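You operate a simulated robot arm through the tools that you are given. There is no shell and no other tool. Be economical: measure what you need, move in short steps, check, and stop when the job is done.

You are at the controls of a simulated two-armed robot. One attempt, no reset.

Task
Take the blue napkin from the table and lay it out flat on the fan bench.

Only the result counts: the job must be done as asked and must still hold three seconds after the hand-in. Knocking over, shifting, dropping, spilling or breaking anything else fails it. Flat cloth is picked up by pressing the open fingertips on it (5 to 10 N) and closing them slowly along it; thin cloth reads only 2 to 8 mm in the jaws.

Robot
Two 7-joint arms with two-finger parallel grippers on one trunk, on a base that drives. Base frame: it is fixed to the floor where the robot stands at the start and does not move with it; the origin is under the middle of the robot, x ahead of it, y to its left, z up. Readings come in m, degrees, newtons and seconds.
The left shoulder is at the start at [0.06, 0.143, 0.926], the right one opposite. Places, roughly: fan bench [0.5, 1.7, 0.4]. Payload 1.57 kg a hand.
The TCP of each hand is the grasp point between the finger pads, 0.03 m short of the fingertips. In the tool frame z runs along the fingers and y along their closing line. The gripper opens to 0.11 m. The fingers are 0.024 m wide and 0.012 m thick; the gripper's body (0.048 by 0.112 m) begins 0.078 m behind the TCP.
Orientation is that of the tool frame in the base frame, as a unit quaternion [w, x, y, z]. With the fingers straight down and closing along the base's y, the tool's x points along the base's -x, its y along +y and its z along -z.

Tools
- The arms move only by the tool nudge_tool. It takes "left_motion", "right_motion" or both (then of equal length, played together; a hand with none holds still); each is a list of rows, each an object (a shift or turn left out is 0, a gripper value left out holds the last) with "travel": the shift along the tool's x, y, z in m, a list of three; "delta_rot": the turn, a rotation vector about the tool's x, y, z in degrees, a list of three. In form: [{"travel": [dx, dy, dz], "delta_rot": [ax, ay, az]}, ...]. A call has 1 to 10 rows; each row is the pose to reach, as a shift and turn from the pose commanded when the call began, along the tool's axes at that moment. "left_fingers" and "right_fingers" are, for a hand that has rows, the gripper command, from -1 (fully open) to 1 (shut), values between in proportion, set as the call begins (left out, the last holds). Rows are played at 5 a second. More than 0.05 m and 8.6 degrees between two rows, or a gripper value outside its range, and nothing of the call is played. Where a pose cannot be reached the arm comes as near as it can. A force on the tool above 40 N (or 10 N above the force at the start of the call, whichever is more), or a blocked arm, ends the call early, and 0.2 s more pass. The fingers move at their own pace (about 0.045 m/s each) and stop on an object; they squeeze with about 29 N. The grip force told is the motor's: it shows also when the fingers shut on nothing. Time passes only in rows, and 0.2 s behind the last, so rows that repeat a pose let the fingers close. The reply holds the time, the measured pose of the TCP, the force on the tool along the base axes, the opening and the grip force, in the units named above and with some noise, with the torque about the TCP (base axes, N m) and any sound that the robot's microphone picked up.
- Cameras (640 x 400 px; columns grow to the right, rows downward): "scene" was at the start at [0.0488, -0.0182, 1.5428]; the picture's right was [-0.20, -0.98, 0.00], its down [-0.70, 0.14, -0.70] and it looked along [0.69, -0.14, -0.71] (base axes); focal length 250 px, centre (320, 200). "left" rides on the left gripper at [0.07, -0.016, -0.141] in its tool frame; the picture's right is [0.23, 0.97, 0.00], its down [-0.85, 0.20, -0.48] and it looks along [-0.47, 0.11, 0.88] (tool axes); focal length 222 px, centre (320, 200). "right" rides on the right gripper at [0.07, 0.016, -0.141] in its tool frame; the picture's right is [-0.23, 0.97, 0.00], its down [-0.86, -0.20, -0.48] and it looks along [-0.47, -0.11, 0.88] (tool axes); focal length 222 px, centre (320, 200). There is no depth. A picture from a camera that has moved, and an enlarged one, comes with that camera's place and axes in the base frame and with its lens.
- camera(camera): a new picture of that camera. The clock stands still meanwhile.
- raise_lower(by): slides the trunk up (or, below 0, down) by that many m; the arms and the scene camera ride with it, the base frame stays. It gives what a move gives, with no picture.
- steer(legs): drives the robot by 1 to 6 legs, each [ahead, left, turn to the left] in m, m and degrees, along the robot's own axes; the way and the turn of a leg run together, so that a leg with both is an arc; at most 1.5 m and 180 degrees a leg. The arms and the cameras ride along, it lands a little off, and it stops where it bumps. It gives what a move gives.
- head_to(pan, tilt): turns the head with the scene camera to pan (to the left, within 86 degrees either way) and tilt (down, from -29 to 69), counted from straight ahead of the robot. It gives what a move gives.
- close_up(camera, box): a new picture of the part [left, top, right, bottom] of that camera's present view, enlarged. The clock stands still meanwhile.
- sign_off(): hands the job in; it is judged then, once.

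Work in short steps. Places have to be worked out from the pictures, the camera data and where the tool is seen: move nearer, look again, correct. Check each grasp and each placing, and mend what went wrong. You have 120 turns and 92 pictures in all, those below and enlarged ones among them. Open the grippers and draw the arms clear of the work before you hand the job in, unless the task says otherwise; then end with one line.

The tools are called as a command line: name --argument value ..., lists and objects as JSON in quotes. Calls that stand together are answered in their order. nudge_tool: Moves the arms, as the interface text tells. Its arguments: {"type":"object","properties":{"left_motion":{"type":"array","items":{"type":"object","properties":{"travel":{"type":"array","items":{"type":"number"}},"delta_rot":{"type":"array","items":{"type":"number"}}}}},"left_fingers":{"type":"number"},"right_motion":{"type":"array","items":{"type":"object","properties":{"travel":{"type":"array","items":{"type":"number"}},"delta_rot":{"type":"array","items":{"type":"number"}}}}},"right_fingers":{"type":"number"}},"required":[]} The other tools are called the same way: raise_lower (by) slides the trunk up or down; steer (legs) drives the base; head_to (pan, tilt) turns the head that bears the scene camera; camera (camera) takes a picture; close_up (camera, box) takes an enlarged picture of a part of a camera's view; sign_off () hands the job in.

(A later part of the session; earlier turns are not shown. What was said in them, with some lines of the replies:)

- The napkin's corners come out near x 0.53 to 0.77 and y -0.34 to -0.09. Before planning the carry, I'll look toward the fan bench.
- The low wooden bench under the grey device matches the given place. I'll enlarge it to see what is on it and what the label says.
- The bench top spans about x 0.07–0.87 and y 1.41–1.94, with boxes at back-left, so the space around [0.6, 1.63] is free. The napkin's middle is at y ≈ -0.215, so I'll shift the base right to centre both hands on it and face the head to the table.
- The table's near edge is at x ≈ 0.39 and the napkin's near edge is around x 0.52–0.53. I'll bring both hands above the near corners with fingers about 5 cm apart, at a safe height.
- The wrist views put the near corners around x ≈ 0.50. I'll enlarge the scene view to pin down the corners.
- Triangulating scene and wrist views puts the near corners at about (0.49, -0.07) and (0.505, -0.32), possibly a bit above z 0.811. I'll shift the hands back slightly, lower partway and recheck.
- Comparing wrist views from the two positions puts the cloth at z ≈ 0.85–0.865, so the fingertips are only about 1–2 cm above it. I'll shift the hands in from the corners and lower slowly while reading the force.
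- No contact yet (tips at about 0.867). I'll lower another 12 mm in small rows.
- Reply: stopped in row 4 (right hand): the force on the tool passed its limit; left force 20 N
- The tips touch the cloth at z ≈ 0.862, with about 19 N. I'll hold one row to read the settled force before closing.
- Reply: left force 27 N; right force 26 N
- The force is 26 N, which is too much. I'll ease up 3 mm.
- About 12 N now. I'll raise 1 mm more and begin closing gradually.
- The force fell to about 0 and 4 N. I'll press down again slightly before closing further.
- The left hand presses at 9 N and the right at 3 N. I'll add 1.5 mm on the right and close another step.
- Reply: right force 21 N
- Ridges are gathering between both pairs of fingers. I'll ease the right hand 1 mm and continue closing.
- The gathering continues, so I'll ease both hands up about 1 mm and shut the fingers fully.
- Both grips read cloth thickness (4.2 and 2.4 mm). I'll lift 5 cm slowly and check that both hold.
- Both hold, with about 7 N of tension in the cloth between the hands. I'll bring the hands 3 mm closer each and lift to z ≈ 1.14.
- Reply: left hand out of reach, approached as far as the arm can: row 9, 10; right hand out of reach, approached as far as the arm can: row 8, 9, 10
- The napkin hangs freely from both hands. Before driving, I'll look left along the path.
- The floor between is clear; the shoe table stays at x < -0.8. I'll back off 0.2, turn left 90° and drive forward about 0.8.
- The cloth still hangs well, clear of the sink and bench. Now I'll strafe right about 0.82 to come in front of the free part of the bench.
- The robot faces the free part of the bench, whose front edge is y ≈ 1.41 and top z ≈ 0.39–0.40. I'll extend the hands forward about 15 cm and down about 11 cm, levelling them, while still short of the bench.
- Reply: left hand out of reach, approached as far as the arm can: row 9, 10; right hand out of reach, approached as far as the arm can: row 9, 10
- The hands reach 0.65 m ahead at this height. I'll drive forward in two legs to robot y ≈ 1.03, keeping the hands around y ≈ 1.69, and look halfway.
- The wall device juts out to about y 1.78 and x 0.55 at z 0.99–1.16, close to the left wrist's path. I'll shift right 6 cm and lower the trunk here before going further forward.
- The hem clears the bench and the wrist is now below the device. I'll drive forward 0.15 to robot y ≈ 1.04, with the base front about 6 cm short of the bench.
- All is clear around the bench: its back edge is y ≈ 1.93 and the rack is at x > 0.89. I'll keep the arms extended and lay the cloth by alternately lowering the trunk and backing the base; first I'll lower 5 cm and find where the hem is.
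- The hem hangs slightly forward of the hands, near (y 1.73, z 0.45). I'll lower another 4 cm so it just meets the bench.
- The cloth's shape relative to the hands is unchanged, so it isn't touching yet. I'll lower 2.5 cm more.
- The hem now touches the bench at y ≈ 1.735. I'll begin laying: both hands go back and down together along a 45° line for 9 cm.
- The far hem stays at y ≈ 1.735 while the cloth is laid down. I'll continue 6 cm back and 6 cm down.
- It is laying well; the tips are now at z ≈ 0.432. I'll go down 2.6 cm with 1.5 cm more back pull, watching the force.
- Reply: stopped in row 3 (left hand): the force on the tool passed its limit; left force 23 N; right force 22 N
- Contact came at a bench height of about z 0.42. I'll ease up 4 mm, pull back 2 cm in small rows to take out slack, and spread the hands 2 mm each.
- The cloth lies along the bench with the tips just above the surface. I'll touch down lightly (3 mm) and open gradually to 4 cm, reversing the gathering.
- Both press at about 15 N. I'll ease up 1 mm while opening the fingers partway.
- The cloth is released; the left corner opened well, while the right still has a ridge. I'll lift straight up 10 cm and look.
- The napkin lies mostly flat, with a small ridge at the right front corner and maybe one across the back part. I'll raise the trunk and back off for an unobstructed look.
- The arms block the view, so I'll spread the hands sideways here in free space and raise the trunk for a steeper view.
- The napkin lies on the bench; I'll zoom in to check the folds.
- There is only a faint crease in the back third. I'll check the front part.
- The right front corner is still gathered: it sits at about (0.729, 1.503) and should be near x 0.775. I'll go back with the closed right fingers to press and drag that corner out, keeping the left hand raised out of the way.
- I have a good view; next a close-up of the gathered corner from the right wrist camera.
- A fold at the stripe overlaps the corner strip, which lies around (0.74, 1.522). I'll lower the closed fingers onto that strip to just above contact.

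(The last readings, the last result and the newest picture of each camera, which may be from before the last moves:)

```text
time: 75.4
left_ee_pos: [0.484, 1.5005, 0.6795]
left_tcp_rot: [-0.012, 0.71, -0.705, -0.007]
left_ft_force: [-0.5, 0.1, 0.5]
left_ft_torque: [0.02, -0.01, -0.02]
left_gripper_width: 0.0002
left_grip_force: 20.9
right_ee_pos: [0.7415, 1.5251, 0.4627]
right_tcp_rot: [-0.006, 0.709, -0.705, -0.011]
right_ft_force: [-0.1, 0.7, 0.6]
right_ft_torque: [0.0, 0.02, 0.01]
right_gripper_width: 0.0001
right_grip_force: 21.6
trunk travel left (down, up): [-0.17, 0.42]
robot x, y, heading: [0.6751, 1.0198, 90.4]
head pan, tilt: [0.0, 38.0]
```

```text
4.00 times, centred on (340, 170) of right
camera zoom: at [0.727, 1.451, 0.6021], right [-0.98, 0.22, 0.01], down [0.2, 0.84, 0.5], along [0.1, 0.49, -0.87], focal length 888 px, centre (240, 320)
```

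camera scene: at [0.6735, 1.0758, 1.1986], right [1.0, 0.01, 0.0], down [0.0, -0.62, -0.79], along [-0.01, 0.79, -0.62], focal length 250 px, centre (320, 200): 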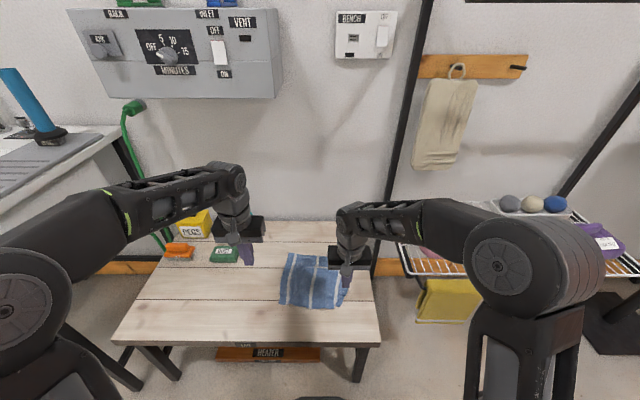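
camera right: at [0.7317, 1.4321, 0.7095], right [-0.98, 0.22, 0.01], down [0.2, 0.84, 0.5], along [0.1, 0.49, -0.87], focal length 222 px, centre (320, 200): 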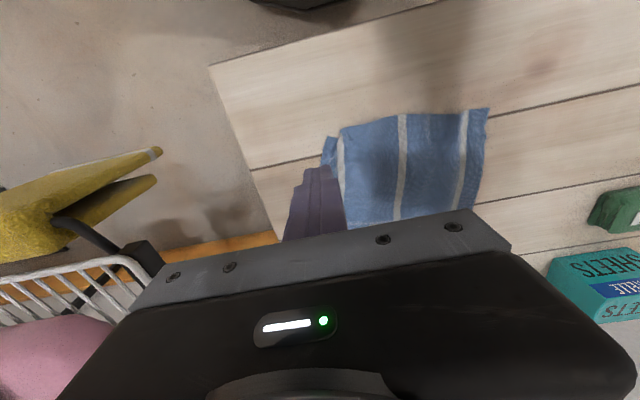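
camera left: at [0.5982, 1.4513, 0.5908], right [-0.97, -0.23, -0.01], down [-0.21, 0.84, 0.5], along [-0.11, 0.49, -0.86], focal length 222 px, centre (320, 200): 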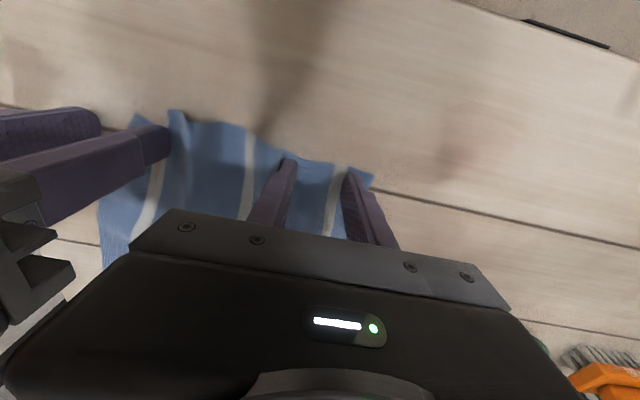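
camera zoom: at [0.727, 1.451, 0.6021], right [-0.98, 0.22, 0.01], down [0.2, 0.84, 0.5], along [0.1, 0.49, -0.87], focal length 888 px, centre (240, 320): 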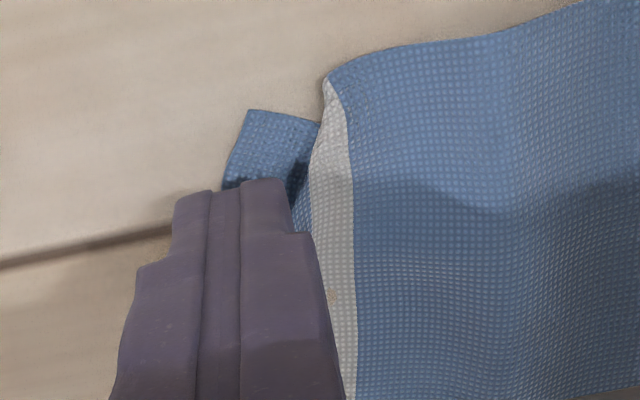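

The fingers sit slightly beyond the strip. I'll shift 8 mm toward the front and 6 mm left, then press down in small rows.

nudge_tool --right_motion '[{"travel": [0.009, 0.006, 0]}, {"travel": [0.009, 0.006, 0.005]}, {"travel": [0.009, 0.006, 0.009]}, {"travel": [0.009, 0.006, 0.0115]}, {"travel": [0.009, 0.006, 0.0115]}]'

close_up --camera "right" --box '[280, 120, 400, 220]'

```text
time: 76.6
left_ee_pos: [0.4842, 1.5011, 0.6799]
left_tcp_rot: [-0.012, 0.709, -0.705, -0.007]
left_ft_force: [0.1, -0.1, 0.0]
left_ft_torque: [0.0, 0.0, -0.01]
left_gripper_width: 0.0
left_grip_force: 22.3
right_ee_pos: [0.7346, 1.5152, 0.4516]
right_tcp_rot: [-0.006, 0.709, -0.705, -0.011]
right_ft_force: [-0.3, -0.7, 1.3]
right_ft_torque: [-0.04, -0.01, 0.0]
right_gripper_width: 0.0
right_grip_force: 20.8
trunk travel left (down, up): [-0.17, 0.42]
robot x, y, heading: [0.6752, 1.0207, 90.4]
head pan, tilt: [0.0, 38.0]
```

```text
4.00 times, centred on (340, 170) of right
camera zoom: at [0.7197, 1.4417, 0.5907], right [-0.98, 0.22, 0.01], down [0.2, 0.84, 0.5], along [0.1, 0.49, -0.87], focal length 888 px, centre (240, 320)
```

zoom: 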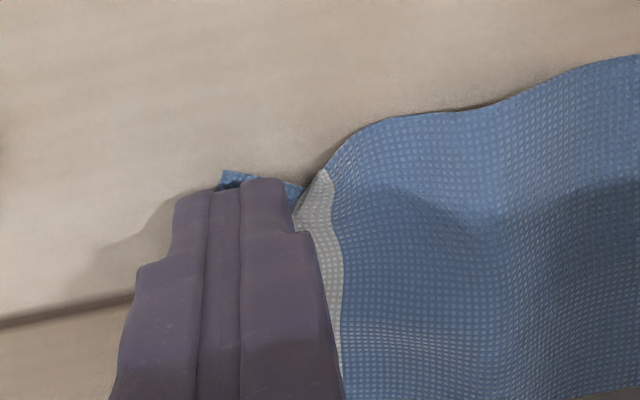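

Now the fingers are just at contact on the corner strip. I'll press 1.5 mm more, then drag right in small steps.

nudge_tool --right_motion '[{"travel": [0, 0, 0.002]}, {"travel": [0, 0, 0.002]}]'

```text
time: 77.2
left_ee_pos: [0.4837, 1.4988, 0.6798]
left_tcp_rot: [-0.013, 0.71, -0.704, -0.008]
left_ft_force: [0.3, 0.0, 0.1]
left_ft_torque: [-0.02, -0.01, 0.02]
left_gripper_width: 0.0
left_grip_force: 20.8
right_ee_pos: [0.7336, 1.516, 0.4507]
right_tcp_rot: [-0.007, 0.709, -0.705, -0.012]
right_ft_force: [0.9, -3.5, 16.1]
right_ft_torque: [-0.15, 0.08, 0.02]
right_gripper_width: 0.0
right_grip_force: 21.3
trunk travel left (down, up): [-0.17, 0.42]
robot x, y, heading: [0.6736, 1.0188, 90.6]
head pan, tilt: [0.0, 38.0]
```

The press is 16 N. I'll ease 0.8 mm and drag 3.5 cm to the right (tool -y), slowly.

nudge_tool --right_motion '[{"travel": [0, -0.004, -0.0008]}, {"travel": [0, -0.008, -0.0008]}, {"travel": [0, -0.012, -0.0008]}, {"travel": [0.001, -0.016, -0.0008]}, {"travel": [0.001, -0.02, -0.0008]}, {"travel": [0.002, -0.024, -0.0008]}, {"travel": [0.002, -0.028, -0.0008]}, {"travel": [0.002, -0.032, -0.0008]}, {"travel": [0.002, -0.036, -0.0008]}, {"travel": [0.002, -0.036, -0.0008]}]'

close_up --camera "right" --box '[280, 100, 440, 220]'

```text
time: 79.4
left_ee_pos: [0.4831, 1.4996, 0.6796]
left_tcp_rot: [-0.013, 0.709, -0.705, -0.008]
left_ft_force: [-0.7, 0.6, -0.4]
left_ft_torque: [0.01, -0.03, 0.02]
left_gripper_width: 0.0
left_grip_force: 21.6
right_ee_pos: [0.7698, 1.5142, 0.4515]
right_tcp_rot: [-0.008, 0.709, -0.705, -0.011]
right_ft_force: [-4.7, 0.2, 21.0]
right_ft_torque: [-0.03, 0.3, 0.01]
right_gripper_width: 0.0001
right_grip_force: 21.6
trunk travel left (down, up): [-0.17, 0.42]
robot x, y, heading: [0.6747, 1.0211, 90.2]
head pan, tilt: [0.0, 38.0]
```

```text
3.33 times, centred on (360, 160) of right
camera zoom: at [0.7553, 1.4396, 0.5897], right [-0.98, 0.22, 0.01], down [0.2, 0.84, 0.5], along [0.1, 0.49, -0.87], focal length 740 px, centre (187, 333)
```

zoom: 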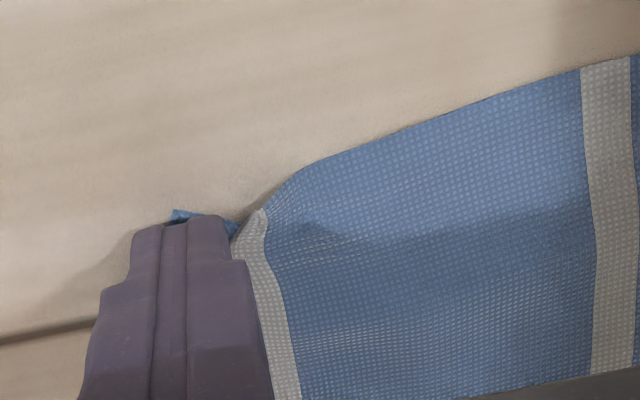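

The corner moved out with the fingers and the front edge straightened. I'll lift and look.

nudge_tool --right_motion '[{"travel": [0, 0, -0.01]}, {"travel": [0, 0, -0.04]}, {"travel": [0, 0, -0.08]}, {"travel": [0, -0.02, -0.11]}, {"travel": [0, -0.02, -0.11]}]'

close_up --camera "right" --box '[280, 80, 520, 220]'

close_up --camera "scene" --box '[270, 240, 370, 320]'

```text
time: 80.6
left_ee_pos: [0.4837, 1.5, 0.6801]
left_tcp_rot: [-0.013, 0.71, -0.704, -0.008]
left_ft_force: [0.4, -0.3, 1.2]
left_ft_torque: [0.0, 0.0, -0.01]
left_gripper_width: 0.0
left_grip_force: 21.3
right_ee_pos: [0.7917, 1.511, 0.5603]
right_tcp_rot: [-0.006, 0.709, -0.705, -0.011]
right_ft_force: [-0.3, 0.4, -0.1]
right_ft_torque: [0.0, -0.02, -0.02]
right_gripper_width: 0.0
right_grip_force: 21.4
trunk travel left (down, up): [-0.17, 0.42]
robot x, y, heading: [0.672, 1.0221, 90.6]
head pan, tilt: [0.0, 38.0]
```

```text
2.67 times, centred on (400, 150) of right
camera zoom: at [0.7774, 1.4372, 0.6985], right [-0.98, 0.22, 0.01], down [0.2, 0.84, 0.5], along [0.1, 0.49, -0.87], focal length 592 px, centre (107, 333)
```

zoom: 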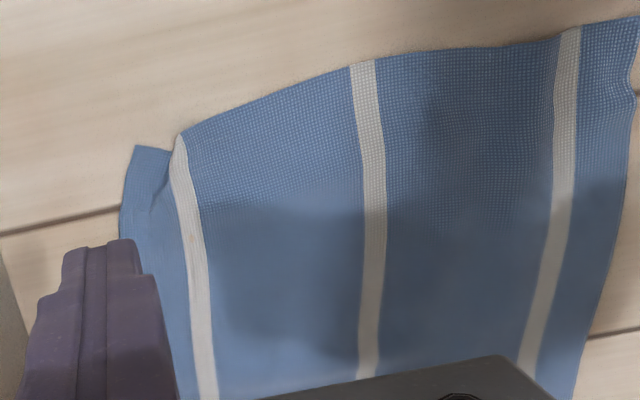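

```text
5.00 times, centred on (320, 280) of scene
camera zoom: at [0.6736, 1.0757, 1.1986], right [1.0, 0.01, 0.0], down [0.0, -0.62, -0.79], along [-0.01, 0.79, -0.62], focal length 1253 px, centre (320, -200)
```

zoom: 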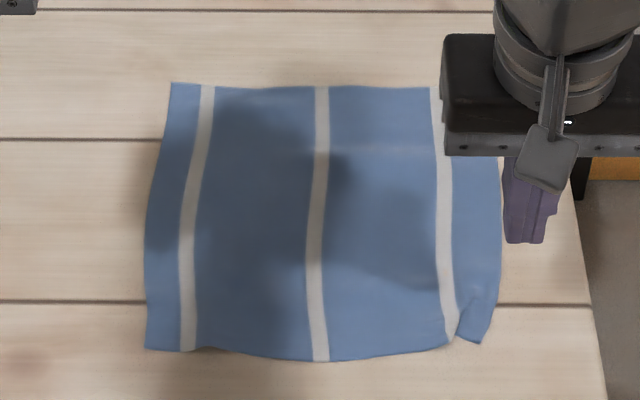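

The napkin is now flat and squared, with only a slight pucker at one corner and fully on the bench. I'll raise, back away, and open the grippers.

raise_lower --by 0.25

steer --legs '[[-0.4, 0, 0]]'

nudge_tool --left_motion '[{"travel": [0, 0.03, 0]}, {"travel": [0, 0.06, 0]}, {"travel": [0, 0.06, 0]}, {"travel": [0, 0.06, 0]}]' --right_motion '[{"travel": [0, -0.03, 0]}, {"travel": [0, -0.06, 0]}, {"travel": [0, -0.06, 0]}, {"travel": [0, -0.06, 0]}]' --left_fingers -1 --right_fingers -1

camera --camera "scene"

close_up --camera "scene" --box '[270, 190, 390, 280]'

```text
time: 83.2
left_ee_pos: [0.4833, 1.5, 0.929]
left_tcp_rot: [-0.013, 0.709, -0.705, -0.008]
left_ft_force: [0.7, -0.2, 0.0]
left_ft_torque: [0.02, 0.0, -0.02]
left_gripper_width: 0.0
left_grip_force: 21.5
right_ee_pos: [0.7932, 1.5107, 0.8092]
right_tcp_rot: [-0.006, 0.709, -0.705, -0.012]
right_ft_force: [-0.3, 0.1, -1.1]
right_ft_torque: [0.03, 0.02, -0.02]
right_gripper_width: 0.0005
right_grip_force: 21.7
trunk travel left (down, up): [-0.42, 0.17]
robot x, y, heading: [0.6744, 1.0206, 90.4]
head pan, tilt: [0.0, 38.0]
```

```text
time: 85.7
left_ee_pos: [0.4891, 1.0931, 0.9288]
left_tcp_rot: [-0.013, 0.707, -0.707, -0.008]
left_ft_force: [-0.5, -0.7, 1.4]
left_ft_torque: [0.06, 0.01, 0.0]
left_gripper_width: 0.0002
left_grip_force: 21.6
right_ee_pos: [0.797, 1.1027, 0.8103]
right_tcp_rot: [-0.007, 0.707, -0.707, -0.011]
right_ft_force: [0.3, -0.5, 0.1]
right_ft_torque: [0.01, 0.01, 0.02]
right_gripper_width: 0.0001
right_grip_force: 21.0
trunk travel left (down, up): [-0.42, 0.17]
robot x, y, heading: [0.6738, 0.614, 90.4]
head pan, tilt: [0.0, 38.0]
```

```text
time: 86.7
left_ee_pos: [0.428, 1.0968, 0.9285]
left_tcp_rot: [-0.013, 0.707, -0.707, -0.008]
left_ft_force: [0.5, -0.2, 0.1]
left_ft_torque: [-0.02, -0.02, 0.03]
left_gripper_width: 0.0859
left_grip_force: 0.1
right_ee_pos: [0.8574, 1.1044, 0.8091]
right_tcp_rot: [-0.006, 0.708, -0.706, -0.011]
right_ft_force: [0.6, 0.3, 1.1]
right_ft_torque: [-0.01, 0.01, -0.04]
right_gripper_width: 0.0856
right_grip_force: 0.0
trunk travel left (down, up): [-0.42, 0.17]
robot x, y, heading: [0.6772, 0.6147, 90.1]
head pan, tilt: [0.0, 38.0]
```

```text
25 pictures are left
camera scene: at [0.6756, 0.669, 1.4486], right [1.0, 0.0, 0.0], down [0.0, -0.62, -0.79], along [0.0, 0.79, -0.62], focal length 250 px, centre (320, 200)
```

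scene: 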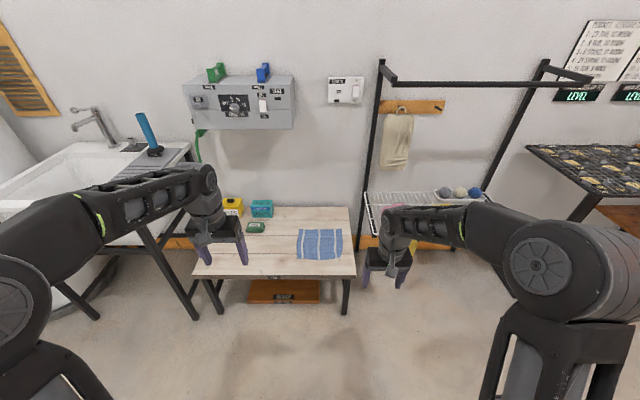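

```text
4.44 times, centred on (330, 235) of scene
camera zoom: at [0.6756, 0.669, 1.4486], right [1.0, 0.0, 0.0], down [0.0, -0.62, -0.79], along [0.0, 0.79, -0.62], focal length 1113 px, centre (276, 44)
```

zoom: 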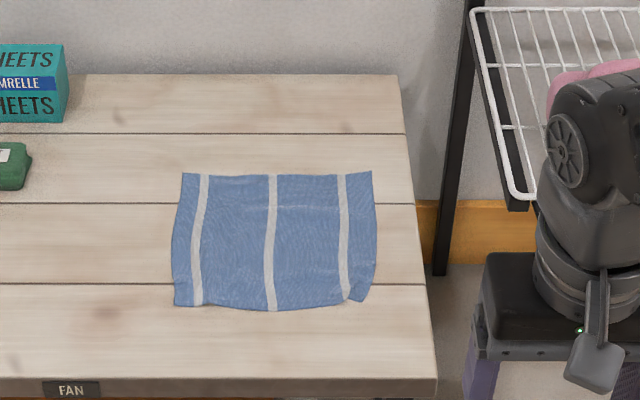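

The label reads "FAN", the napkin lies flat on that bench, nothing else was moved, and the hands are open and clear. I'm handing in.

sign_off

```text
The job is handed in.
```

The blue napkin is laid out flat on the bench labelled "FAN", with only a slight pucker at its front right corner. Both grippers are open and clear of the bench, and I saw nothing else moved.
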